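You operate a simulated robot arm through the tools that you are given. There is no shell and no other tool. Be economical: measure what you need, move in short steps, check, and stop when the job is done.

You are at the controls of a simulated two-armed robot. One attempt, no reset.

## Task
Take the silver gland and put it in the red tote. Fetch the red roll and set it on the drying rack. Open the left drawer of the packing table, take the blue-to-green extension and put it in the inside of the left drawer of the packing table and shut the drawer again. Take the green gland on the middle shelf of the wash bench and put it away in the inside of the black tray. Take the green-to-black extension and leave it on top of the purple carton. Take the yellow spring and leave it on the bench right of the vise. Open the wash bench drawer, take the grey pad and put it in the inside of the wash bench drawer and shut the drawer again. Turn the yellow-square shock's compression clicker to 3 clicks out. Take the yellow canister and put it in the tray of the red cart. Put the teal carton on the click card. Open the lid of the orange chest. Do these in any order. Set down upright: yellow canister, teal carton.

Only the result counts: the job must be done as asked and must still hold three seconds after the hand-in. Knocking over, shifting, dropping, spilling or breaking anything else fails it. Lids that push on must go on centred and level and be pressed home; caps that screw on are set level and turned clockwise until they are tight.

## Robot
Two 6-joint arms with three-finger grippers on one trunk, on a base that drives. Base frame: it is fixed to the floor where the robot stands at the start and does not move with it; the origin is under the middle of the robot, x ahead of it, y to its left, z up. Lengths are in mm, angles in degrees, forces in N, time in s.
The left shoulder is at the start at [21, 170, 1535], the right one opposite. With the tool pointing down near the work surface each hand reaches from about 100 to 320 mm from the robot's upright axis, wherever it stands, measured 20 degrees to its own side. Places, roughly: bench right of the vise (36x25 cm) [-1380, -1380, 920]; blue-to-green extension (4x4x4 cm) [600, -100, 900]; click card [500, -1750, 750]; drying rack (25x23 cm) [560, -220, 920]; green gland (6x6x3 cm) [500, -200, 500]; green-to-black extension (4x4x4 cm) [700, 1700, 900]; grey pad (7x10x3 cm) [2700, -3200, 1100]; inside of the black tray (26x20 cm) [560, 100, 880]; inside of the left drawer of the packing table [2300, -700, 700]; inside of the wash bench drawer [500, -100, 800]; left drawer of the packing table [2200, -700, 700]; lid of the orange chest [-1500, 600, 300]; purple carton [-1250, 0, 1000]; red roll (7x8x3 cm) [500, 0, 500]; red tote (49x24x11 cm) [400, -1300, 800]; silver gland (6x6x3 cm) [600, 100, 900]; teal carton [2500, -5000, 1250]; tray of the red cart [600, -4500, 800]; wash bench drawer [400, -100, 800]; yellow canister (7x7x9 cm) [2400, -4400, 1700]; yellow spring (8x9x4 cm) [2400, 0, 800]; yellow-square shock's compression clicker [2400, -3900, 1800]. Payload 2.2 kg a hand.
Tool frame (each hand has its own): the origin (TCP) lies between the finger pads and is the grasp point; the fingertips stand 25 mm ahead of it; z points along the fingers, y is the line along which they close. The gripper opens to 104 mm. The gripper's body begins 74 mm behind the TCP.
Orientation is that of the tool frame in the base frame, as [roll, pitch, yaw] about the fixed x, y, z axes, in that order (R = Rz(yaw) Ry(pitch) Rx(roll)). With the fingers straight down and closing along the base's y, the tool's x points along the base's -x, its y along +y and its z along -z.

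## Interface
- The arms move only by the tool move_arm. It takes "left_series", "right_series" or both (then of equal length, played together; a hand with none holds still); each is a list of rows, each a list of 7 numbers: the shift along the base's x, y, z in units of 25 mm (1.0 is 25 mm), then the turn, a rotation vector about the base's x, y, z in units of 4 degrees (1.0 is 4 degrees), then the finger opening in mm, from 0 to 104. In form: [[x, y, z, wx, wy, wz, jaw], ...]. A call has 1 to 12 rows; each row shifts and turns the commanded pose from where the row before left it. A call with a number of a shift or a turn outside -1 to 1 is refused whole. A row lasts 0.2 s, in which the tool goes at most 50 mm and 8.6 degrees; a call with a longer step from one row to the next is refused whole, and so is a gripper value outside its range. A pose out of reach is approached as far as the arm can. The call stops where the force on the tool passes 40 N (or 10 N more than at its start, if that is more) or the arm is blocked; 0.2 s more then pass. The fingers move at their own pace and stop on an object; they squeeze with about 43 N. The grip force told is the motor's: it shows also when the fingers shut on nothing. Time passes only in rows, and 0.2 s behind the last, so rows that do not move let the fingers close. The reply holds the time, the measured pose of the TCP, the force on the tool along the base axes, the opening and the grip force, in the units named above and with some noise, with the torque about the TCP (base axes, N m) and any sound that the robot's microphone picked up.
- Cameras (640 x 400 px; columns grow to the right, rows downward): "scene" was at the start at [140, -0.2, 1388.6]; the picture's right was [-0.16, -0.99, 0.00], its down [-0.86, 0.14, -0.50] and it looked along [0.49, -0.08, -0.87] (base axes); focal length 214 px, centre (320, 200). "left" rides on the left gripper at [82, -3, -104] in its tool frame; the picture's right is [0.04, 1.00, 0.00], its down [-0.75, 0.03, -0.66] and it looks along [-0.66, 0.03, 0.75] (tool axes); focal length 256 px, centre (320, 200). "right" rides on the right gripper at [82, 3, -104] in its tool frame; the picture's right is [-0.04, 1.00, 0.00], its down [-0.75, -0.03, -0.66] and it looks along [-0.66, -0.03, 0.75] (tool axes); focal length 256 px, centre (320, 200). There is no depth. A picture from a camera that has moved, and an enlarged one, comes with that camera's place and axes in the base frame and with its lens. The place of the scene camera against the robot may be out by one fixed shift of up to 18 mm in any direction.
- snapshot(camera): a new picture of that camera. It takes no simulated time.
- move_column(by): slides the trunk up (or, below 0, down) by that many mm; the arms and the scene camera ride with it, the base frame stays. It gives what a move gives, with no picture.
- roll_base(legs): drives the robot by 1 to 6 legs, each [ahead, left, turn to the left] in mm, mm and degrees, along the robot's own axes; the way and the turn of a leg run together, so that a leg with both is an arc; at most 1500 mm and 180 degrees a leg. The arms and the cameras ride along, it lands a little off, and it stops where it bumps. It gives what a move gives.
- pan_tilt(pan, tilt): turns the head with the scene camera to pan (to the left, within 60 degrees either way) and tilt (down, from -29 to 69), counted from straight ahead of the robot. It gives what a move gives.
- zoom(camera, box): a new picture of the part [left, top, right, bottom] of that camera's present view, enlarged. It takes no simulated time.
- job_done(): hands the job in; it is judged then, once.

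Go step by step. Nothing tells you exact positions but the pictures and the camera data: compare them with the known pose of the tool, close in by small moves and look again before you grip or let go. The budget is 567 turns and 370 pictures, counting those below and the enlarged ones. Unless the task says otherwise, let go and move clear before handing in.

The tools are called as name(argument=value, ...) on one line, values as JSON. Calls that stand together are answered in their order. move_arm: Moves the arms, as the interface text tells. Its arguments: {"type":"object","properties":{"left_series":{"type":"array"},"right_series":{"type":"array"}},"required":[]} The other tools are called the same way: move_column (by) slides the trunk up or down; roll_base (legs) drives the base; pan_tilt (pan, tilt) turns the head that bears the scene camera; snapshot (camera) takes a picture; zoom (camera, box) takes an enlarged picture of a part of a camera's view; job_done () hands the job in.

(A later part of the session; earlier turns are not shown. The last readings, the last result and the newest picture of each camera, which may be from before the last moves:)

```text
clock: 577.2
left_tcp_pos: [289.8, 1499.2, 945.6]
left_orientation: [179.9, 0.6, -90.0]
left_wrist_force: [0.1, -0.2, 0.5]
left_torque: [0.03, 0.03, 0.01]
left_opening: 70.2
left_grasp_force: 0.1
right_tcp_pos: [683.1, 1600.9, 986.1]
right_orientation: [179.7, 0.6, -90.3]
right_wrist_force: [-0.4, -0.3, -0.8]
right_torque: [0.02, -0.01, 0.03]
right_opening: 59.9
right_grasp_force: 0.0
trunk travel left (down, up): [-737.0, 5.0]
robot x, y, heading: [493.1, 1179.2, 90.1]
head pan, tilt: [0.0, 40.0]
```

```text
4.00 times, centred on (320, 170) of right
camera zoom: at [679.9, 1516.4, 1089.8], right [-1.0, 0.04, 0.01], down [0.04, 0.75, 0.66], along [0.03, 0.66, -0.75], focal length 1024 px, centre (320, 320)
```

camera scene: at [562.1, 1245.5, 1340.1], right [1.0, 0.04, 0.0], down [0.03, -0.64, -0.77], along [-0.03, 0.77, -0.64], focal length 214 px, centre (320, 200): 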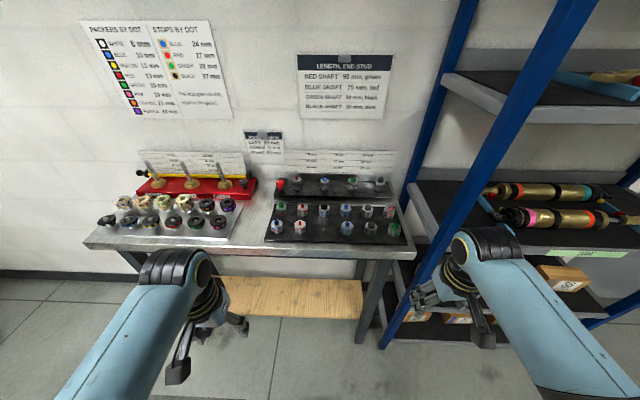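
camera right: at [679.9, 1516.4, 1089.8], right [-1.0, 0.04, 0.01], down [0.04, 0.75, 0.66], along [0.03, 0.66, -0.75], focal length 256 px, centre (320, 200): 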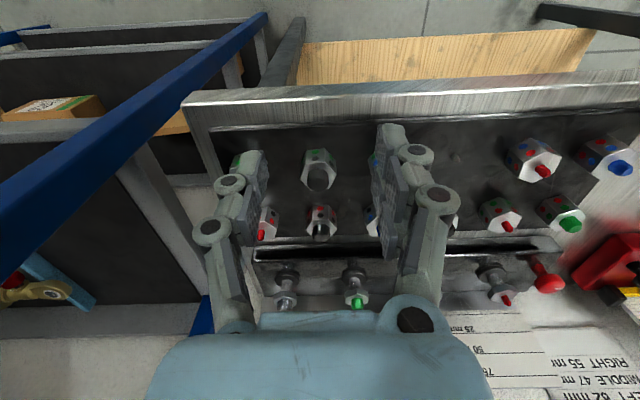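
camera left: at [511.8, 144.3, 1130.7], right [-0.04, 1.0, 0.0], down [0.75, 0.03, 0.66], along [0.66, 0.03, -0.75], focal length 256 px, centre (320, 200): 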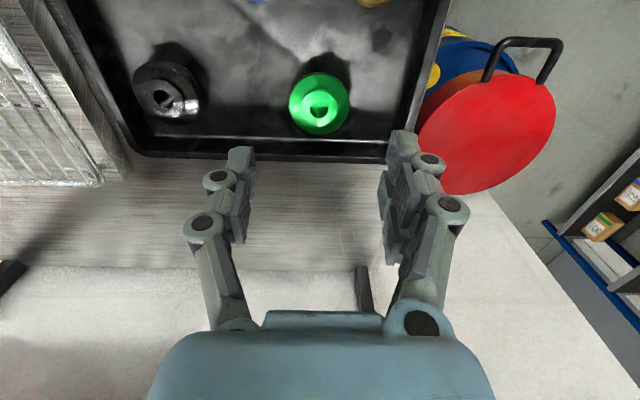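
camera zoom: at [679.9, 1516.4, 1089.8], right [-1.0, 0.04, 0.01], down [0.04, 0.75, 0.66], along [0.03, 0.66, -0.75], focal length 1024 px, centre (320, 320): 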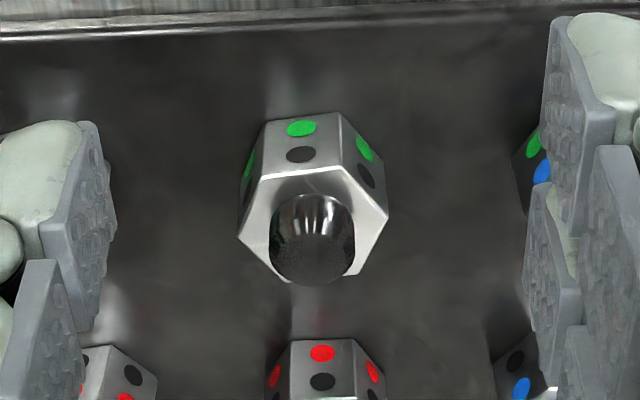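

move_arm(right_series=[[0.1, 0.55, -0.3, 0, 0, -0.95, 60], [0, 0.55, -0.3, 0, 0, -0.95, 60], [0, 0, -0.3, 0, 0, -0.95, 60], [0, 0, -0.3, 0, 0, -0.95, 60], [0, 0, 0, 0, 0, -0.95, 60], [0, 0, 0, 0, 0, 0, 60]])

zoom(camera="right", box=[160, 80, 480, 280])

```text
clock: 578.6
left_tcp_pos: [289.7, 1501.1, 947.0]
left_orientation: [179.7, 0.5, -90.0]
left_wrist_force: [0.6, 0.6, 0.2]
left_torque: [0.0, -0.05, -0.02]
left_opening: 70.1
left_grasp_force: 0.0
right_tcp_pos: [686.6, 1628.3, 956.0]
right_orientation: [179.8, 0.6, -109.4]
right_wrist_force: [-1.0, 0.5, 0.3]
right_torque: [0.01, 0.01, 0.0]
right_opening: 59.9
right_grasp_force: 0.1
trunk travel left (down, up): [-737.0, 5.0]
robot x, y, heading: [490.7, 1177.6, 90.1]
head pan, tilt: [0.0, 40.0]
```

```text
2.00 times, centred on (320, 180) of right
camera zoom: at [656.6, 1549.5, 1059.5], right [-0.93, 0.37, 0.0], down [0.28, 0.69, 0.66], along [0.24, 0.62, -0.75], focal length 512 px, centre (320, 240)
```

zoom: 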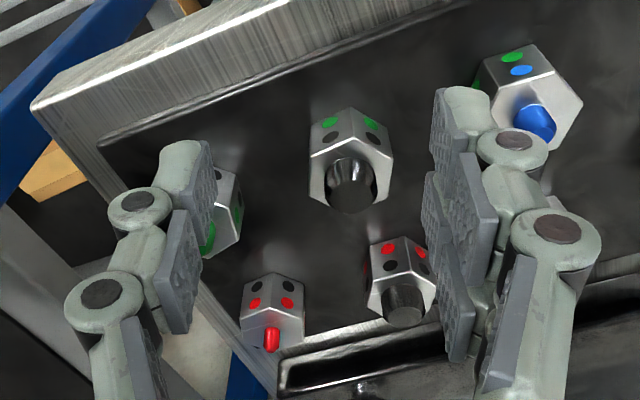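

move_arm(right_series=[[-0.32, 0.12, 0, 0, 0, 0, 58], [0, 0, -0.4, 0, 0, 0, 58], [0, 0, -0.3, 0, 0, 0, 58], [0, 0, 0, 0, 0, 0, 58]])

zoom(camera="right", box=[160, 80, 480, 280])

```text
clock: 579.6
left_tcp_pos: [288.2, 1499.4, 945.9]
left_orientation: [179.8, 0.6, -90.1]
left_wrist_force: [-0.7, 0.0, -0.5]
left_torque: [0.03, -0.04, 0.0]
left_opening: 69.7
left_grasp_force: 0.1
right_tcp_pos: [680.3, 1633.3, 938.6]
right_orientation: [179.8, 0.5, -109.3]
right_wrist_force: [0.0, 0.9, 0.5]
right_torque: [0.02, 0.0, 0.01]
right_opening: 58.0
right_grasp_force: 0.2
trunk travel left (down, up): [-737.0, 5.0]
robot x, y, heading: [490.6, 1182.0, 90.1]
head pan, tilt: [0.0, 40.0]
```

```text
2.00 times, centred on (320, 180) of right
camera zoom: at [649.0, 1553.3, 1043.0], right [-0.93, 0.37, 0.0], down [0.28, 0.69, 0.66], along [0.24, 0.62, -0.75], focal length 512 px, centre (320, 240)
```

zoom: 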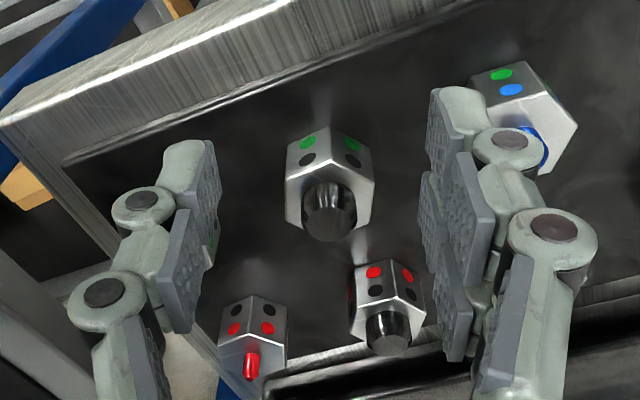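

move_arm(right_series=[[-0.1, 0.05, 0, 0, 0, 0, 48], [0, 0, 0, 0, 0, 0, 48], [0, 0, -0.25, 0, 0, 0, 48], [0, 0, -0.2, 0, 0, 0, 48], [0, 0, 0, 0, 0, 0, 48]])

zoom(camera="right", box=[160, 80, 480, 280])

```text
clock: 580.9
left_tcp_pos: [289.8, 1499.5, 945.4]
left_orientation: [179.7, 0.6, -89.9]
left_wrist_force: [0.0, 0.1, 0.2]
left_torque: [-0.04, 0.01, -0.01]
left_opening: 70.1
left_grasp_force: 0.1
right_tcp_pos: [675.8, 1634.5, 928.0]
right_orientation: [179.8, 0.6, -109.3]
right_wrist_force: [0.1, 1.1, 0.3]
right_torque: [0.01, 0.03, 0.02]
right_opening: 48.1
right_grasp_force: 0.1
trunk travel left (down, up): [-737.0, 5.0]
robot x, y, heading: [492.4, 1178.8, 90.1]
head pan, tilt: [0.0, 40.0]
```

```text
2.00 times, centred on (320, 180) of right
camera zoom: at [645.7, 1554.2, 1031.6], right [-0.93, 0.37, 0.0], down [0.28, 0.69, 0.66], along [0.24, 0.62, -0.75], focal length 512 px, centre (320, 240)
```

zoom: 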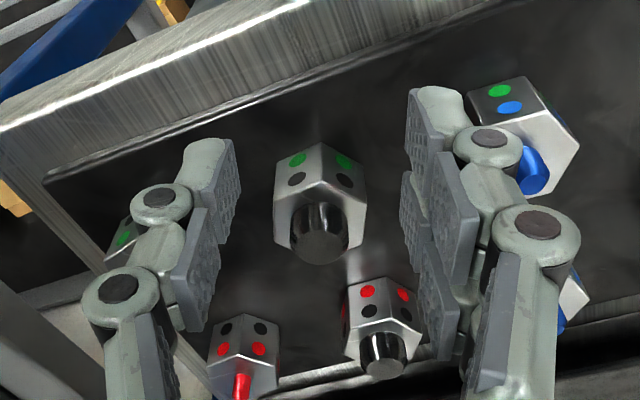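

move_arm(right_series=[[0, 0, -0.12, 0, 0, 0, 48], [0, 0, 0, 0, 0, 0, 30], [0, 0, 0, 0, 0, 0, 15], [0, 0, 0, 0, 0, 0, 15], [0, 0, 0, 0, 0, 0, 15]])

move_arm(right_series=[[0, 0, 0.3, 0, 0, 0, 15], [0, 0, 0.5, 0, 0, 0, 15], [0, 0, 0.7, 0, 0, 0, 15], [0, 0, 0.7, 0, 0, 0, 15]])

snapshot(camera="right")

```text
clock: 582.0
left_tcp_pos: [290.2, 1499.7, 945.5]
left_orientation: [179.8, 0.6, -90.0]
left_wrist_force: [-0.1, -0.7, 0.7]
left_torque: [-0.01, 0.03, -0.05]
left_opening: 70.0
left_grasp_force: 0.0
right_tcp_pos: [677.0, 1632.3, 924.3]
right_orientation: [179.8, 0.6, -109.4]
right_wrist_force: [-0.5, 0.4, 0.3]
right_torque: [0.04, 0.01, 0.04]
right_opening: 14.8
right_grasp_force: 0.0
trunk travel left (down, up): [-737.0, 5.0]
robot x, y, heading: [489.1, 1177.0, 89.8]
head pan, tilt: [0.0, 40.0]
```

```text
clock: 583.0
left_tcp_pos: [289.8, 1500.6, 945.7]
left_orientation: [179.9, 0.6, -90.0]
left_wrist_force: [0.5, 0.3, 0.3]
left_torque: [-0.01, -0.01, -0.01]
left_opening: 69.9
left_grasp_force: 0.0
right_tcp_pos: [676.7, 1632.4, 981.1]
right_orientation: [179.7, 0.6, -109.1]
right_wrist_force: [-0.4, -0.2, 0.2]
right_torque: [0.01, 0.0, -0.01]
right_opening: 15.2
right_grasp_force: 0.1
trunk travel left (down, up): [-737.0, 5.0]
robot x, y, heading: [494.6, 1175.6, 90.1]
head pan, tilt: [0.0, 40.0]
```

```text
125 pictures are left
camera right: at [645.8, 1552.8, 1084.6], right [-0.93, 0.37, 0.0], down [0.28, 0.69, 0.66], along [0.24, 0.62, -0.75], focal length 256 px, centre (320, 200)
```

right: 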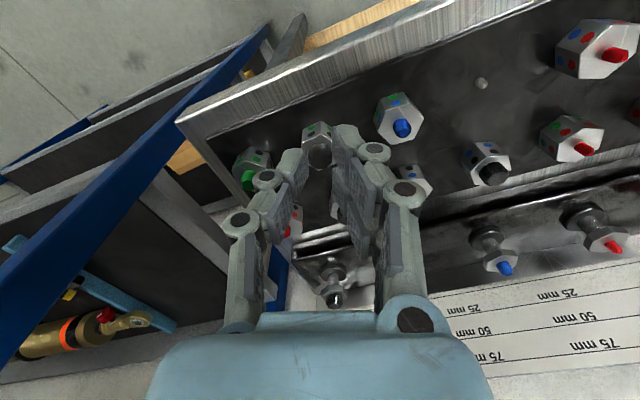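

roll_base(legs=[[22, -8, 0]])

move_arm(right_series=[[0, 0, 0, 0, 0, 0, 50], [0, 0, 0, 0, 0, 0, 50], [0, 0, 0, 0, 0, 0, 50]])

move_column(by=-45)

zoom(camera="right", box=[160, 80, 480, 280])

```text
clock: 583.9
left_tcp_pos: [296.4, 1520.9, 944.7]
left_orientation: [179.8, 0.6, -90.0]
left_wrist_force: [0.2, -0.2, 0.0]
left_torque: [0.0, 0.01, 0.01]
left_opening: 70.2
left_grasp_force: 0.1
right_tcp_pos: [682.8, 1653.7, 981.5]
right_orientation: [179.8, 0.6, -109.2]
right_wrist_force: [-0.4, -0.2, -0.1]
right_torque: [0.04, 0.01, 0.01]
right_opening: 15.1
right_grasp_force: 0.0
trunk travel left (down, up): [-737.0, 5.0]
robot x, y, heading: [495.3, 1199.7, 90.1]
head pan, tilt: [0.0, 40.0]
```

```text
clock: 584.6
left_tcp_pos: [296.1, 1520.8, 944.5]
left_orientation: [179.8, 0.6, -90.1]
left_wrist_force: [0.1, -0.7, 0.0]
left_torque: [-0.02, -0.03, 0.0]
left_opening: 69.9
left_grasp_force: 0.1
right_tcp_pos: [683.5, 1654.2, 981.2]
right_orientation: [179.8, 0.5, -109.1]
right_wrist_force: [-0.3, 0.1, 0.0]
right_torque: [0.04, -0.01, 0.0]
right_opening: 50.0
right_grasp_force: 0.1
trunk travel left (down, up): [-737.0, 5.0]
robot x, y, heading: [496.4, 1198.4, 90.0]
head pan, tilt: [0.0, 40.0]
```

```text
clock: 585.5
left_tcp_pos: [296.6, 1521.6, 900.5]
left_orientation: [179.8, 0.6, -90.0]
left_wrist_force: [0.4, -0.2, -0.2]
left_torque: [0.0, -0.02, -0.04]
left_opening: 69.7
left_grasp_force: 0.0
right_tcp_pos: [683.8, 1652.9, 936.0]
right_orientation: [179.9, 0.5, -109.3]
right_wrist_force: [-0.1, 0.2, 0.0]
right_torque: [0.03, -0.03, -0.01]
right_opening: 49.9
right_grasp_force: 0.0
trunk travel left (down, up): [-692.0, 50.0]
robot x, y, heading: [494.5, 1198.9, 90.2]
head pan, tilt: [0.0, 40.0]
```

```text
2.00 times, centred on (320, 180) of right
camera zoom: at [653.2, 1574.5, 1039.5], right [-0.93, 0.37, 0.0], down [0.28, 0.69, 0.66], along [0.24, 0.62, -0.75], focal length 512 px, centre (320, 240)
```

zoom: 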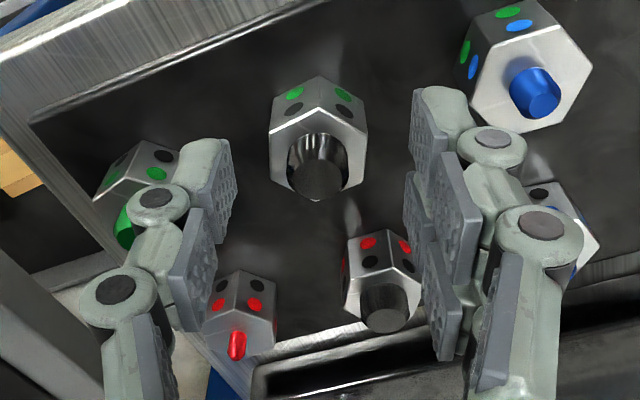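

move_arm(right_series=[[0.05, 0.2, 0, 0, 0, 0, 50], [0, 0, 0, 0, 0, 0, 50]])

move_column(by=-34)

zoom(camera="right", box=[160, 80, 480, 280])

```text
clock: 586.1
left_tcp_pos: [297.3, 1521.4, 901.1]
left_orientation: [179.8, 0.6, -90.0]
left_wrist_force: [-0.1, -0.8, 0.0]
left_torque: [-0.02, -0.02, 0.02]
left_opening: 69.9
left_grasp_force: 0.1
right_tcp_pos: [684.7, 1658.4, 935.4]
right_orientation: [179.7, 0.5, -109.2]
right_wrist_force: [-0.6, 0.2, -0.1]
right_torque: [-0.02, -0.04, 0.0]
right_opening: 50.2
right_grasp_force: 0.1
trunk travel left (down, up): [-692.0, 50.0]
robot x, y, heading: [495.8, 1200.2, 90.1]
head pan, tilt: [0.0, 40.0]
```

```text
clock: 586.9
left_tcp_pos: [297.7, 1522.2, 867.2]
left_orientation: [179.7, 0.6, -90.1]
left_wrist_force: [-0.2, 0.0, -0.4]
left_torque: [-0.01, -0.01, 0.0]
left_opening: 69.9
left_grasp_force: 0.0
right_tcp_pos: [685.3, 1659.8, 902.5]
right_orientation: [179.9, 0.5, -109.2]
right_wrist_force: [0.3, -1.1, 0.4]
right_torque: [-0.03, -0.01, -0.02]
right_opening: 50.0
right_grasp_force: 0.0
trunk travel left (down, up): [-658.0, 84.0]
robot x, y, heading: [497.9, 1201.0, 90.1]
head pan, tilt: [0.0, 40.0]
```

```text
2.00 times, centred on (320, 180) of right
camera zoom: at [654.4, 1579.3, 1005.5], right [-0.93, 0.37, 0.0], down [0.28, 0.69, 0.66], along [0.24, 0.62, -0.75], focal length 512 px, centre (320, 240)
```

zoom: 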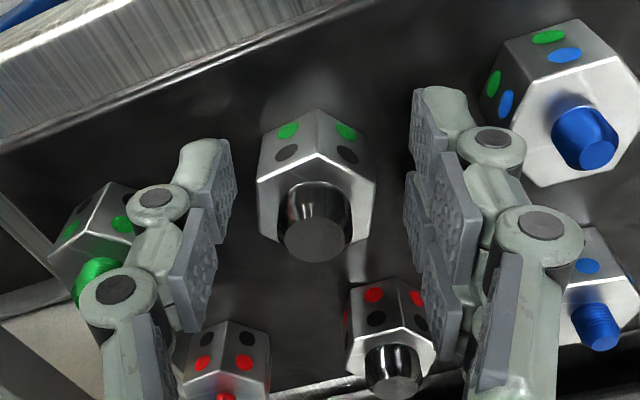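

move_arm(right_series=[[0, 0, 0, 0, 0, 0, 35], [0, 0, 0, 0, 0, 0, 15], [0, 0, 0, 0, 0, 0, 15], [0, 0, 0, 0, 0, 0, 15]])

move_column(by=80)

snapshot(camera="right")

```text
clock: 587.9
left_tcp_pos: [297.7, 1521.6, 866.2]
left_orientation: [179.8, 0.6, -90.0]
left_wrist_force: [0.4, 0.9, -0.3]
left_torque: [0.01, 0.01, 0.0]
left_opening: 69.9
left_grasp_force: 0.1
right_tcp_pos: [685.4, 1657.7, 901.9]
right_orientation: [179.8, 0.5, -109.2]
right_wrist_force: [0.0, 0.3, 0.9]
right_torque: [0.06, -0.01, 0.0]
right_opening: 31.9
right_grasp_force: 42.9
trunk travel left (down, up): [-658.0, 84.0]
robot x, y, heading: [499.6, 1202.8, 90.0]
head pan, tilt: [0.0, 40.0]
```

```text
clock: 589.1
left_tcp_pos: [296.6, 1520.6, 945.4]
left_orientation: [179.8, 0.6, -90.0]
left_wrist_force: [-0.2, 0.1, -0.1]
left_torque: [0.01, 0.02, -0.01]
left_opening: 69.9
left_grasp_force: 0.0
right_tcp_pos: [684.3, 1658.8, 981.4]
right_orientation: [179.8, 0.5, -109.2]
right_wrist_force: [0.4, -0.2, -1.3]
right_torque: [0.02, -0.01, 0.03]
right_opening: 31.9
right_grasp_force: 42.8
trunk travel left (down, up): [-738.0, 4.0]
robot x, y, heading: [498.8, 1198.0, 89.9]
head pan, tilt: [0.0, 40.0]
```

```text
122 pictures are left
camera right: at [654.4, 1579.5, 1085.1], right [-0.93, 0.37, 0.0], down [0.28, 0.7, 0.66], along [0.24, 0.62, -0.75], focal length 256 px, centre (320, 200)
```

right: 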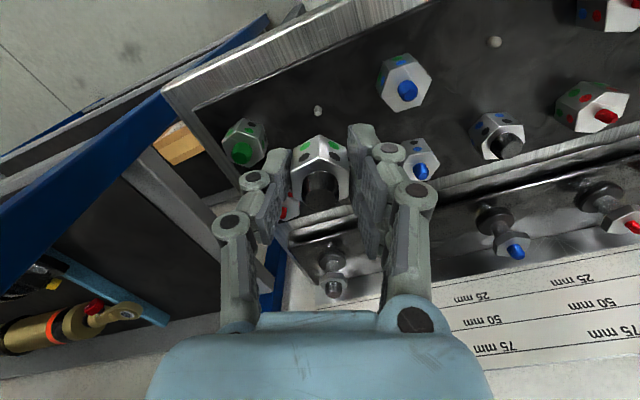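

roll_base(legs=[[-400, 0, 0], [0, 1000, 0], [0, 0, 90]])

pan_tilt(pan=10, tilt=30)

snapshot(camera="scene")

```text
clock: 592.7
left_tcp_pos: [239.2, 1077.3, 954.6]
left_orientation: [179.8, 2.2, -84.9]
left_wrist_force: [0.6, -3.7, -2.2]
left_torque: [0.25, 0.06, 0.01]
left_opening: 70.0
left_grasp_force: 0.0
right_tcp_pos: [613.5, 1250.2, 995.3]
right_orientation: [179.2, 2.2, -104.2]
right_wrist_force: [-1.1, -2.9, -3.0]
right_torque: [0.2, -0.09, 0.02]
right_opening: 31.7
right_grasp_force: 42.4
trunk travel left (down, up): [-738.0, 4.0]
robot x, y, heading: [468.2, 811.8, 95.2]
head pan, tilt: [0.0, 40.0]
stopped in leg 2: the robot was blocked; the commanded pose is now the measured one
```

```text
clock: 593.4
left_tcp_pos: [240.4, 1098.3, 950.5]
left_orientation: [179.7, 1.3, -84.9]
left_wrist_force: [0.2, 0.1, -0.2]
left_torque: [0.02, -0.01, -0.01]
left_opening: 69.8
left_grasp_force: 0.2
right_tcp_pos: [612.7, 1271.8, 987.6]
right_orientation: [179.4, 1.3, -104.0]
right_wrist_force: [-0.1, 0.1, -1.4]
right_torque: [-0.02, 0.03, -0.03]
right_opening: 31.6
right_grasp_force: 42.6
trunk travel left (down, up): [-738.0, 4.0]
robot x, y, heading: [467.1, 813.9, 95.3]
head pan, tilt: [10.0, 30.0]
```

```text
121 pictures are left
camera scene: at [441.7, 978.8, 1442.0], right [0.96, 0.26, 0.0], down [0.13, -0.48, -0.87], along [-0.23, 0.84, -0.5], focal length 214 px, centre (320, 200)
```

scene: 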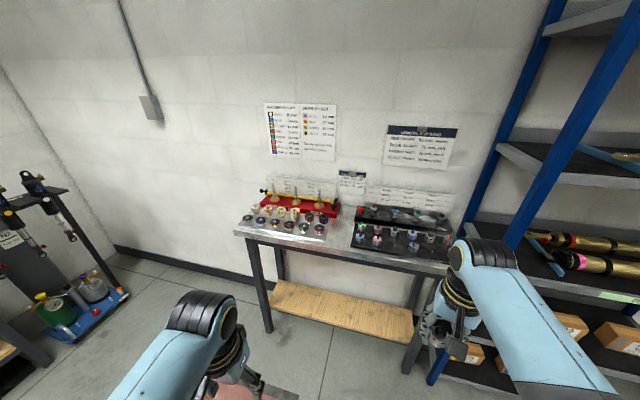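

Something blocked the base behind (perhaps the oil drum). I'll move ahead and check it.

roll_base(legs=[[250, 0, -5], [0, 700, 0], [0, 0, 130]])

pan_tilt(pan=50, tilt=35)

snapshot(camera="scene")

```text
clock: 604.2
left_tcp_pos: [-335.6, 702.6, 948.7]
left_orientation: [179.8, 1.1, 42.6]
left_wrist_force: [-0.7, 0.2, -0.5]
left_torque: [-0.01, 0.0, 0.02]
left_opening: 70.1
left_grasp_force: 0.1
right_tcp_pos: [-699.8, 894.7, 987.6]
right_orientation: [179.4, 1.1, 23.3]
right_wrist_force: [0.1, -0.7, -0.6]
right_torque: [-0.03, 0.0, 0.02]
right_opening: 31.7
right_grasp_force: 43.1
trunk travel left (down, up): [-738.0, 4.0]
robot x, y, heading: [-248.8, 1056.1, -137.2]
head pan, tilt: [10.0, 30.0]
```

```text
clock: 605.2
left_tcp_pos: [-333.8, 703.7, 949.1]
left_orientation: [179.8, 1.1, 42.6]
left_wrist_force: [0.2, 0.2, -0.5]
left_torque: [0.02, 0.02, -0.03]
left_opening: 70.0
left_grasp_force: 0.0
right_tcp_pos: [-701.0, 895.4, 987.9]
right_orientation: [179.6, 1.2, 23.4]
right_wrist_force: [-0.5, -1.0, -0.3]
right_torque: [0.02, -0.01, 0.01]
right_opening: 31.7
right_grasp_force: 42.4
trunk travel left (down, up): [-738.0, 4.0]
robot x, y, heading: [-244.2, 1057.9, -137.2]
head pan, tilt: [50.0, 35.0]
```

```text
120 pictures are left
camera scene: at [-290.8, 932.2, 1433.8], right [-1.0, -0.05, 0.0], down [-0.03, 0.57, -0.82], along [0.04, -0.82, -0.57], focal length 214 px, centre (320, 200)
```

scene: 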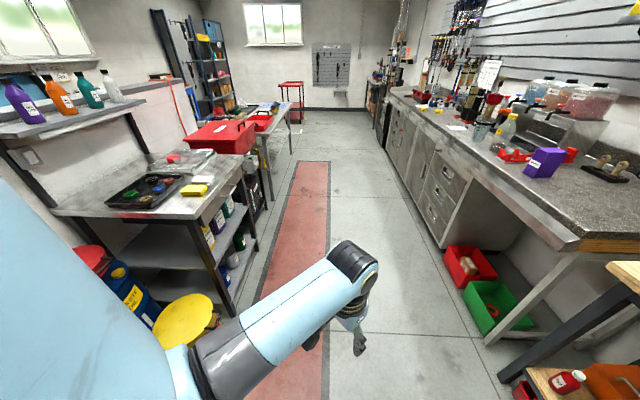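

The drum looks in place. The purple carton stands at the near end of the long bench. Turn to face it.

roll_base(legs=[[0, 0, -43], [0, 1240, 0]])

pan_tilt(pan=0, tilt=35)

snapshot(camera="scene")

```text
clock: 613.5
left_tcp_pos: [-597.0, -377.6, 949.4]
left_orientation: [179.8, 1.1, -2.2]
left_wrist_force: [-0.3, -0.9, 0.0]
left_torque: [0.0, -0.01, -0.01]
left_opening: 70.1
left_grasp_force: 0.0
right_tcp_pos: [-720.9, 14.7, 987.8]
right_orientation: [179.5, 1.1, -21.6]
right_wrist_force: [0.3, -0.4, -0.8]
right_torque: [-0.01, 0.01, 0.02]
right_opening: 31.8
right_grasp_force: 42.6
trunk travel left (down, up): [-738.0, 4.0]
robot x, y, heading: [-282.4, -188.2, 177.7]
head pan, tilt: [50.0, 35.0]
```

```text
clock: 614.7
left_tcp_pos: [-596.2, -378.1, 949.3]
left_orientation: [179.8, 1.0, -2.3]
left_wrist_force: [1.0, 0.4, 0.3]
left_torque: [-0.03, 0.02, 0.0]
left_opening: 70.3
left_grasp_force: 0.0
right_tcp_pos: [-720.7, 15.5, 988.0]
right_orientation: [179.5, 1.2, -21.6]
right_wrist_force: [0.0, 1.4, -0.7]
right_torque: [0.0, -0.02, 0.03]
right_opening: 31.8
right_grasp_force: 43.3
trunk travel left (down, up): [-738.0, 4.0]
robot x, y, heading: [-285.2, -188.0, 177.7]
head pan, tilt: [0.0, 35.0]
```

```text
119 pictures are left
camera scene: at [-438.7, -172.8, 1433.8], right [0.04, 1.0, 0.0], down [0.57, -0.02, -0.82], along [-0.82, 0.03, -0.57], focal length 214 px, centre (320, 200)
```

scene: 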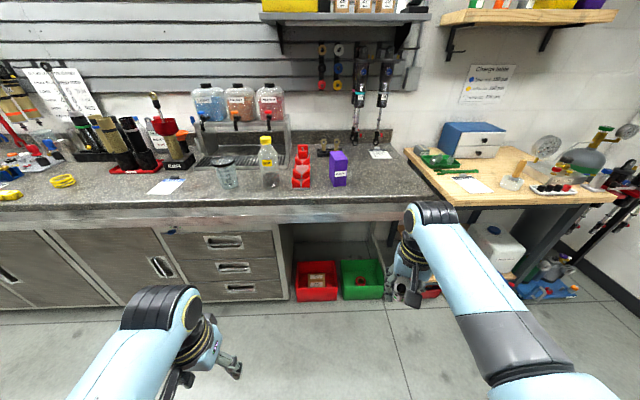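

zoom(camera="scene", box=[240, 120, 440, 245])

move_arm(right_series=[[0, 0, 0.8, 0, 0, 0.5, 15], [-0.2, 0, 0.8, 0, 0, 0.5, 15], [-0.4, 0, 0.8, 0, 0, 0.5, 15], [-0.4, 0, 0.8, 0, 0, 0.5, 15], [-0.4, 0, 0.8, 0, 0, 0, 15], [-0.4, 0, 0.6, 0, 0, 0, 15]])

snapshot(camera="right")

```text
3.20 times, centred on (340, 182) of scene
camera zoom: at [-438.7, -172.8, 1433.8], right [0.04, 1.0, 0.0], down [0.57, -0.02, -0.82], along [-0.82, 0.03, -0.57], focal length 686 px, centre (256, 256)
```

zoom: 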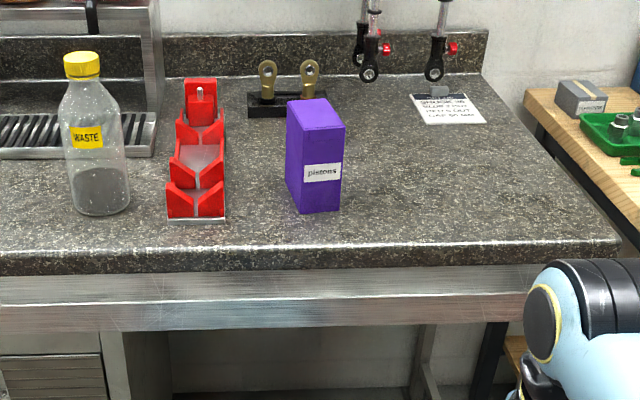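

```text
clock: 616.1
left_tcp_pos: [-596.6, -378.0, 948.3]
left_orientation: [179.7, 1.1, -2.3]
left_wrist_force: [-0.1, -0.1, -0.5]
left_torque: [0.01, -0.02, -0.01]
left_opening: 70.3
left_grasp_force: 0.2
right_tcp_pos: [-766.0, 14.0, 1101.6]
right_orientation: [179.6, 1.2, -13.6]
right_wrist_force: [-0.8, 0.4, -0.8]
right_torque: [0.0, 0.01, -0.01]
right_opening: 31.7
right_grasp_force: 42.7
trunk travel left (down, up): [-738.0, 4.0]
robot x, y, heading: [-281.0, -186.7, 177.6]
head pan, tilt: [0.0, 35.0]
```

```text
117 pictures are left
camera right: at [-684.8, -10.4, 1205.0], right [-0.27, -0.96, 0.01], down [-0.71, 0.21, 0.67], along [-0.65, 0.18, -0.74], focal length 256 px, centre (320, 200)
```

right: 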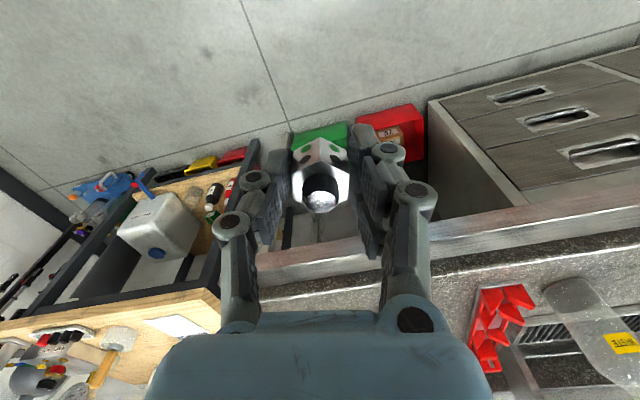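

move_arm(right_series=[[-0.5, 0, 0.5, 0, 0, 0, 15], [-0.5, 0, 0.5, 0, 0, 0, 15], [-0.5, 0, 0.5, 0, 0, 0, 15], [0, 0, 0, 0, 0, 0, 15]], left_series=[[0.8, 0, -0.3, 0, 0, 0, 70], [0.8, 0, -0.3, 0, 0, 0, 70], [0.8, 0, -0.3, 0, 0, 0, 70], [0, 0, 0, 0, 0, 0, 70]])

roll_base(legs=[[0, 71, 2.3], [400, 0, 0]])

snapshot(camera="right")

snapshot(camera="scene")

```text
clock: 617.1
left_tcp_pos: [-536.1, -377.8, 927.8]
left_orientation: [179.8, 1.2, -2.3]
left_wrist_force: [-0.3, 0.6, -0.3]
left_torque: [0.02, -0.02, 0.03]
left_opening: 70.0
left_grasp_force: 0.2
right_tcp_pos: [-802.5, 15.3, 1140.9]
right_orientation: [179.4, 1.2, -13.5]
right_wrist_force: [-0.2, 0.1, -0.3]
right_torque: [-0.01, -0.02, -0.02]
right_opening: 31.4
right_grasp_force: 43.0
trunk travel left (down, up): [-738.0, 4.0]
robot x, y, heading: [-284.8, -189.7, 177.6]
head pan, tilt: [0.0, 35.0]
```

```text
clock: 620.2
left_tcp_pos: [-929.3, -459.1, 926.6]
left_orientation: [179.8, 1.1, -0.1]
left_wrist_force: [0.8, 0.9, 0.1]
left_torque: [0.01, -0.01, -0.02]
left_opening: 69.8
left_grasp_force: 0.0
right_tcp_pos: [-1212.0, -78.8, 1140.6]
right_orientation: [179.6, 1.2, -11.2]
right_wrist_force: [-0.6, -0.3, -0.9]
right_torque: [0.0, -0.05, 0.01]
right_opening: 31.6
right_grasp_force: 43.6
trunk travel left (down, up): [-738.0, 4.0]
robot x, y, heading: [-684.5, -260.5, -179.8]
head pan, tilt: [0.0, 35.0]
```

```text
116 pictures are left
camera right: at [-1131.4, -99.5, 1243.2], right [-0.23, -0.97, 0.01], down [-0.72, 0.18, 0.67], along [-0.65, 0.15, -0.74], focal length 256 px, centre (320, 200)
```

right: 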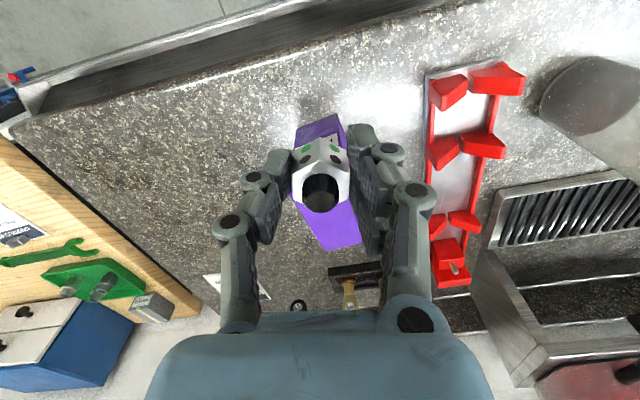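

```text
115 pictures are left
camera scene: at [-841.0, -250.9, 1433.7], right [0.0, 1.0, 0.0], down [0.57, 0.0, -0.82], along [-0.82, 0.0, -0.57], focal length 214 px, centre (320, 200)
```

scene: 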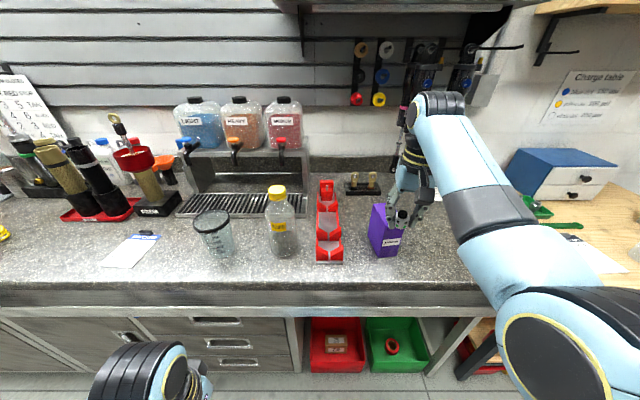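

roll_base(legs=[[116, -17, 0]])

snapshot(camera="right")

zoom(camera="scene", box=[300, 140, 500, 265])

```text
clock: 621.5
left_tcp_pos: [-1046.6, -442.7, 926.7]
left_orientation: [179.8, 1.0, 0.0]
left_wrist_force: [0.2, 0.0, 0.8]
left_torque: [0.01, 0.03, -0.01]
left_opening: 70.0
left_grasp_force: 0.1
right_tcp_pos: [-1328.6, -61.6, 1140.1]
right_orientation: [179.6, 1.2, -11.2]
right_wrist_force: [-1.1, -1.3, -1.0]
right_torque: [-0.02, 0.0, 0.0]
right_opening: 31.6
right_grasp_force: 42.9
trunk travel left (down, up): [-738.0, 4.0]
robot x, y, heading: [-806.7, -241.6, -179.8]
head pan, tilt: [0.0, 35.0]
```

```text
114 pictures are left
camera right: at [-1247.6, -82.6, 1243.1], right [-0.23, -0.97, 0.01], down [-0.72, 0.18, 0.67], along [-0.65, 0.15, -0.74], focal length 256 px, centre (320, 200)
```

right: 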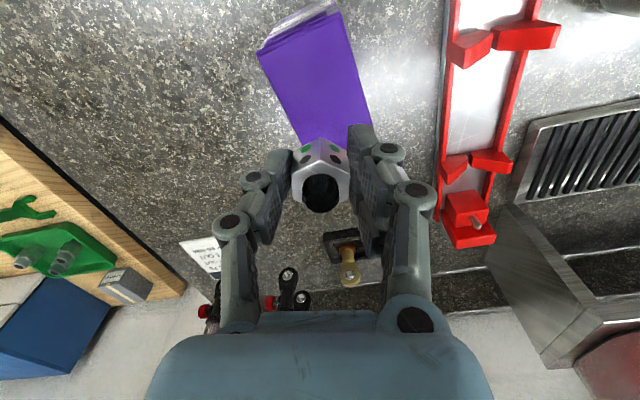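

```text
3.20 times, centred on (400, 202) of scene
camera zoom: at [-957.3, -234.0, 1433.7], right [0.0, 1.0, 0.0], down [0.57, 0.0, -0.82], along [-0.82, 0.0, -0.57], focal length 686 px, centre (64, 192)
```

zoom: 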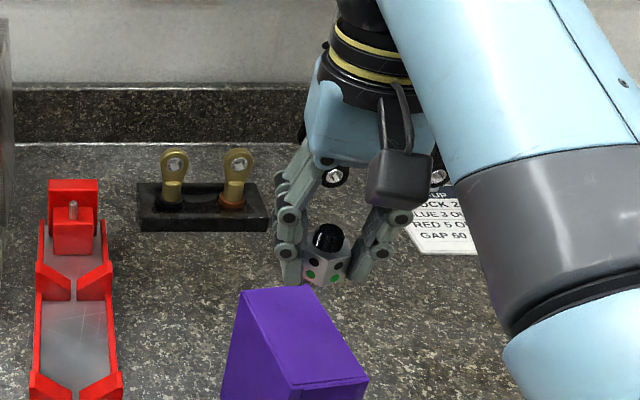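

roll_base(legs=[[-16, 7, 0]])

move_column(by=-40)

snapshot(camera="right")

zoom(camera="scene", box=[300, 140, 500, 265])

```text
clock: 622.3
left_tcp_pos: [-1032.0, -448.6, 926.3]
left_orientation: [179.8, 1.1, 0.2]
left_wrist_force: [-0.8, -0.1, 0.9]
left_torque: [0.01, 0.04, 0.01]
left_opening: 70.1
left_grasp_force: 0.0
right_tcp_pos: [-1313.8, -67.8, 1139.9]
right_orientation: [179.5, 1.0, -11.2]
right_wrist_force: [-0.5, 0.1, -0.9]
right_torque: [-0.01, 0.02, 0.01]
right_opening: 31.4
right_grasp_force: 42.4
trunk travel left (down, up): [-738.0, 4.0]
robot x, y, heading: [-784.8, -251.4, -179.9]
head pan, tilt: [0.0, 35.0]
```

```text
clock: 623.1
left_tcp_pos: [-1030.1, -449.7, 887.1]
left_orientation: [179.8, 1.1, 0.1]
left_wrist_force: [-0.1, -0.1, 0.1]
left_torque: [0.0, 0.01, -0.01]
left_opening: 70.1
left_grasp_force: 0.0
right_tcp_pos: [-1312.2, -68.7, 1099.4]
right_orientation: [179.5, 1.2, -11.1]
right_wrist_force: [0.1, -0.2, -0.5]
right_torque: [-0.02, -0.02, 0.01]
right_opening: 31.6
right_grasp_force: 42.8
trunk travel left (down, up): [-698.0, 44.0]
robot x, y, heading: [-791.3, -252.3, -179.8]
head pan, tilt: [0.0, 35.0]
```

```text
112 pictures are left
camera right: at [-1231.9, -89.2, 1203.2], right [-0.23, -0.97, 0.01], down [-0.72, 0.18, 0.67], along [-0.65, 0.15, -0.74], focal length 256 px, centre (320, 200)
```

right: 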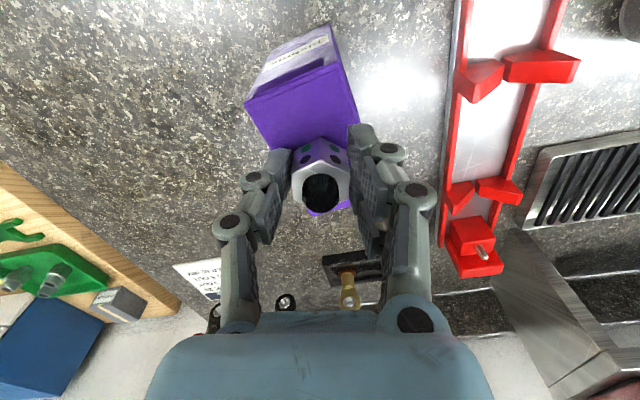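

```text
3.20 times, centred on (400, 202) of scene
camera zoom: at [-941.5, -240.7, 1393.7], right [0.0, 1.0, 0.0], down [0.57, 0.0, -0.82], along [-0.82, 0.0, -0.57], focal length 686 px, centre (64, 192)
```

zoom: 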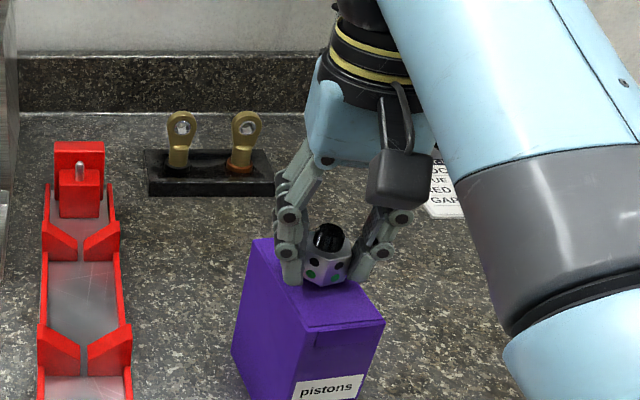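

move_column(by=-8)

move_arm(right_series=[[-0.1, 0.1, -0.12, 0, 0, 0, 15], [0, 0, -0.12, 0, 0, 0, 15], [0, 0, -0.12, 0, 0, 0, 15], [0, 0, -0.12, 0, 0, 0, 15], [0, 0, -0.12, 0, 0, 0, 15], [0, 0, -0.12, 0, 0, 0, 15], [0, 0, -0.12, 0, 0, 0, 15]])

snapshot(camera="right")

```text
clock: 623.7
left_tcp_pos: [-1030.6, -449.0, 879.9]
left_orientation: [179.9, 1.2, 0.1]
left_wrist_force: [0.8, 0.4, -0.2]
left_torque: [0.0, 0.0, 0.0]
left_opening: 69.8
left_grasp_force: 0.1
right_tcp_pos: [-1312.9, -68.6, 1093.4]
right_orientation: [179.5, 1.2, -11.2]
right_wrist_force: [-0.1, 0.0, -0.6]
right_torque: [0.02, 0.02, -0.02]
right_opening: 31.5
right_grasp_force: 43.2
trunk travel left (down, up): [-690.0, 52.0]
robot x, y, heading: [-786.9, -249.4, -179.8]
head pan, tilt: [0.0, 35.0]
```

```text
clock: 624.7
left_tcp_pos: [-1030.6, -450.1, 878.8]
left_orientation: [179.8, 1.2, 0.0]
left_wrist_force: [0.1, -0.1, 0.1]
left_torque: [-0.02, 0.0, 0.01]
left_opening: 70.1
left_grasp_force: 0.1
right_tcp_pos: [-1317.1, -66.8, 1085.5]
right_orientation: [179.4, 1.6, -11.3]
right_wrist_force: [7.2, -1.9, 17.0]
right_torque: [0.07, -0.34, -0.03]
right_opening: 31.6
right_grasp_force: 43.0
trunk travel left (down, up): [-690.0, 52.0]
robot x, y, heading: [-788.3, -251.1, -179.8]
head pan, tilt: [0.0, 35.0]
stopped in row 5 (right hand): the force on the tool passed its limit at 44 N (the readings are from after the stop); the commanded pose is now the measured one
```

```text
110 pictures are left
camera right: at [-1234.7, -87.4, 1187.9], right [-0.23, -0.97, 0.01], down [-0.71, 0.18, 0.68], along [-0.66, 0.15, -0.73], focal length 256 px, centre (320, 200)
```

right: 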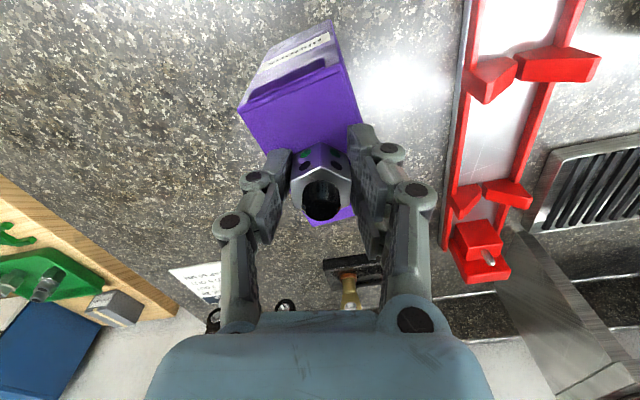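

move_arm(right_series=[[0, 0, 0.05, 0, 0, 0, 28], [0, 0, 0, 0, 0, 0, 36], [0, 0, 0, 0, 0, 0, 44], [0, 0, 0, 0, 0, 0, 50], [0, 0, 0, 0, 0, 0, 50]])

move_column(by=50)

move_arm(right_series=[[0, 0, 0.6, 0, 0, 0, 50], [0, 0, 0.6, 0, 0, 0, 50]])

snapshot(camera="right")

```text
clock: 625.9
left_tcp_pos: [-1030.0, -449.1, 878.2]
left_orientation: [179.8, 1.1, 0.1]
left_wrist_force: [-0.6, 0.4, -0.4]
left_torque: [0.01, 0.02, -0.05]
left_opening: 69.9
left_grasp_force: 0.1
right_tcp_pos: [-1317.8, -65.7, 1085.1]
right_orientation: [179.4, 1.6, -11.2]
right_wrist_force: [0.2, 0.3, 2.8]
right_torque: [0.0, -0.05, 0.02]
right_opening: 50.3
right_grasp_force: 0.0
trunk travel left (down, up): [-690.0, 52.0]
robot x, y, heading: [-787.1, -250.7, -179.7]
head pan, tilt: [0.0, 35.0]
```

```text
clock: 626.8
left_tcp_pos: [-1030.9, -448.9, 929.2]
left_orientation: [179.8, 1.2, 0.1]
left_wrist_force: [-1.0, -0.3, -0.1]
left_torque: [-0.02, 0.0, -0.01]
left_opening: 69.9
left_grasp_force: 0.0
right_tcp_pos: [-1318.5, -66.2, 1136.0]
right_orientation: [179.3, 1.5, -11.2]
right_wrist_force: [-0.8, 0.2, -0.2]
right_torque: [-0.01, -0.01, -0.01]
right_opening: 49.8
right_grasp_force: 0.1
trunk travel left (down, up): [-740.0, 2.0]
robot x, y, heading: [-782.9, -247.0, -179.9]
head pan, tilt: [0.0, 35.0]
```

```text
clock: 627.4
left_tcp_pos: [-1031.0, -449.0, 928.6]
left_orientation: [179.9, 1.1, 0.1]
left_wrist_force: [-0.8, -0.4, 0.0]
left_torque: [-0.02, 0.0, -0.01]
left_opening: 70.1
left_grasp_force: 0.0
right_tcp_pos: [-1318.6, -67.8, 1166.0]
right_orientation: [179.5, 1.5, -11.2]
right_wrist_force: [-0.4, -0.1, 0.0]
right_torque: [-0.01, 0.0, -0.01]
right_opening: 50.2
right_grasp_force: 0.0
trunk travel left (down, up): [-740.0, 2.0]
robot x, y, heading: [-786.1, -253.6, -179.6]
head pan, tilt: [0.0, 35.0]
```

```text
109 pictures are left
camera right: at [-1236.6, -87.5, 1268.0], right [-0.23, -0.97, 0.01], down [-0.71, 0.18, 0.68], along [-0.66, 0.15, -0.74], focal length 256 px, centre (320, 200)
```

right: 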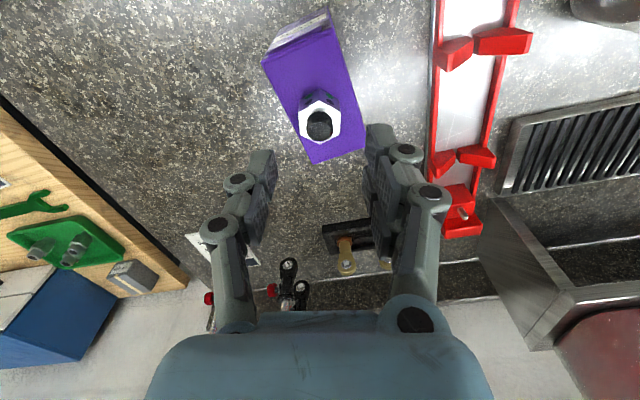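

The extension stands on the carton. Next the orange chest: back off, move towards y≈600 and look.

roll_base(legs=[[-250, 0, 0], [0, -800, 0]])

pan_tilt(pan=0, tilt=50)

snapshot(camera="scene")

```text
clock: 633.2
left_tcp_pos: [-781.8, 364.6, 929.8]
left_orientation: [179.7, 1.1, 0.6]
left_wrist_force: [0.6, 0.6, -0.5]
left_torque: [-0.01, 0.0, -0.02]
left_opening: 70.1
left_grasp_force: 0.1
right_tcp_pos: [-1073.3, 742.9, 1165.5]
right_orientation: [179.5, 1.6, -10.8]
right_wrist_force: [0.7, 0.2, -0.1]
right_torque: [-0.04, -0.02, 0.0]
right_opening: 49.9
right_grasp_force: 0.2
trunk travel left (down, up): [-740.0, 2.0]
robot x, y, heading: [-542.1, 559.9, -179.4]
head pan, tilt: [0.0, 35.0]
```

```text
clock: 633.9
left_tcp_pos: [-782.4, 363.0, 929.3]
left_orientation: [179.8, 1.0, 0.5]
left_wrist_force: [-0.6, -0.5, 0.3]
left_torque: [0.01, 0.0, 0.01]
left_opening: 70.0
left_grasp_force: 0.1
right_tcp_pos: [-1073.2, 743.3, 1166.9]
right_orientation: [179.4, 1.5, -10.9]
right_wrist_force: [0.2, 0.1, 0.1]
right_torque: [-0.04, 0.0, 0.0]
right_opening: 49.9
right_grasp_force: 0.0
trunk travel left (down, up): [-740.0, 2.0]
robot x, y, heading: [-542.6, 564.0, -179.5]
head pan, tilt: [0.0, 50.0]
```

```text
108 pictures are left
camera scene: at [-683.1, 571.4, 1414.1], right [-0.01, 1.0, 0.0], down [0.77, 0.01, -0.64], along [-0.64, -0.01, -0.77], focal length 214 px, centre (320, 200)
```

scene: 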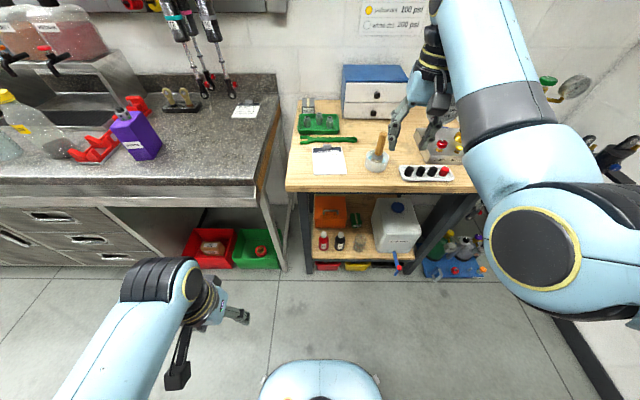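

roll_base(legs=[[-120, 0, -0.5]])

move_column(by=-400)

move_column(by=-300)

pan_tilt(pan=0, tilt=20)

snapshot(camera="scene")

zoom(camera="scene", box=[240, 170, 440, 295])

```text
clock: 635.2
left_tcp_pos: [-664.4, 364.9, 929.8]
left_orientation: [179.7, 1.1, 0.2]
left_wrist_force: [-0.3, -0.1, -0.4]
left_torque: [0.0, 0.02, -0.01]
left_opening: 70.1
left_grasp_force: 0.0
right_tcp_pos: [-951.7, 747.2, 1166.5]
right_orientation: [179.4, 1.6, -11.1]
right_wrist_force: [0.6, -0.3, -0.3]
right_torque: [0.0, 0.05, -0.01]
right_opening: 50.1
right_grasp_force: 0.1
trunk travel left (down, up): [-740.0, 2.0]
robot x, y, heading: [-423.2, 561.0, -179.5]
head pan, tilt: [0.0, 50.0]
```

```text
clock: 639.0
left_tcp_pos: [-664.3, 365.0, 529.2]
left_orientation: [179.9, 1.0, 0.2]
left_wrist_force: [0.3, -2.0, -0.5]
left_torque: [0.03, 0.02, -0.02]
left_opening: 69.7
left_grasp_force: 0.1
right_tcp_pos: [-952.6, 746.5, 765.8]
right_orientation: [179.4, 1.8, -11.1]
right_wrist_force: [1.0, -0.3, 0.3]
right_torque: [-0.03, 0.0, 0.0]
right_opening: 50.0
right_grasp_force: 0.1
trunk travel left (down, up): [-340.0, 402.0]
robot x, y, heading: [-417.8, 565.1, -179.9]
head pan, tilt: [0.0, 50.0]
```

```text
clock: 642.0
left_tcp_pos: [-663.0, 362.9, 229.6]
left_orientation: [179.6, 1.1, 0.2]
left_wrist_force: [-0.1, 0.4, 0.3]
left_torque: [-0.01, -0.02, -0.03]
left_opening: 70.1
left_grasp_force: 0.2
right_tcp_pos: [-885.5, 746.2, 322.7]
right_orientation: [-176.8, -16.4, -11.6]
right_wrist_force: [0.3, -0.4, -1.0]
right_torque: [0.01, 0.01, -0.03]
right_opening: 49.8
right_grasp_force: 0.0
trunk travel left (down, up): [-40.0, 702.0]
robot x, y, heading: [-419.4, 564.6, -179.4]
head pan, tilt: [0.0, 50.0]
```

```text
clock: 643.0
left_tcp_pos: [-664.0, 364.3, 228.8]
left_orientation: [179.7, 1.1, 0.1]
left_wrist_force: [0.5, -0.6, 1.2]
left_torque: [-0.02, -0.04, 0.01]
left_opening: 69.9
left_grasp_force: 0.1
right_tcp_pos: [-885.9, 746.9, 321.6]
right_orientation: [-176.7, -16.4, -11.5]
right_wrist_force: [-0.3, -0.3, 0.4]
right_torque: [0.03, 0.0, -0.02]
right_opening: 50.0
right_grasp_force: 0.1
trunk travel left (down, up): [-40.0, 702.0]
robot x, y, heading: [-420.0, 561.2, -179.6]
head pan, tilt: [0.0, 20.0]
```

```text
107 pictures are left
camera scene: at [-608.9, 573.0, 746.2], right [0.0, 1.0, 0.0], down [0.34, 0.0, -0.94], along [-0.94, 0.0, -0.34], focal length 214 px, centre (320, 200)
```

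scene: 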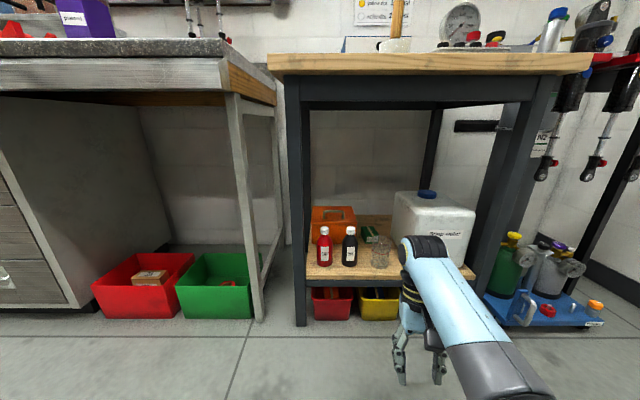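

```text
3.20 times, centred on (340, 232) of scene
camera zoom: at [-608.9, 573.0, 746.2], right [0.0, 1.0, 0.0], down [0.34, 0.0, -0.94], along [-0.94, 0.0, -0.34], focal length 686 px, centre (256, 96)
```

zoom: 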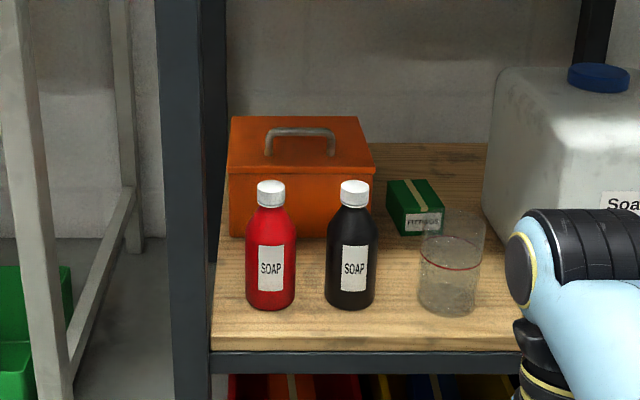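

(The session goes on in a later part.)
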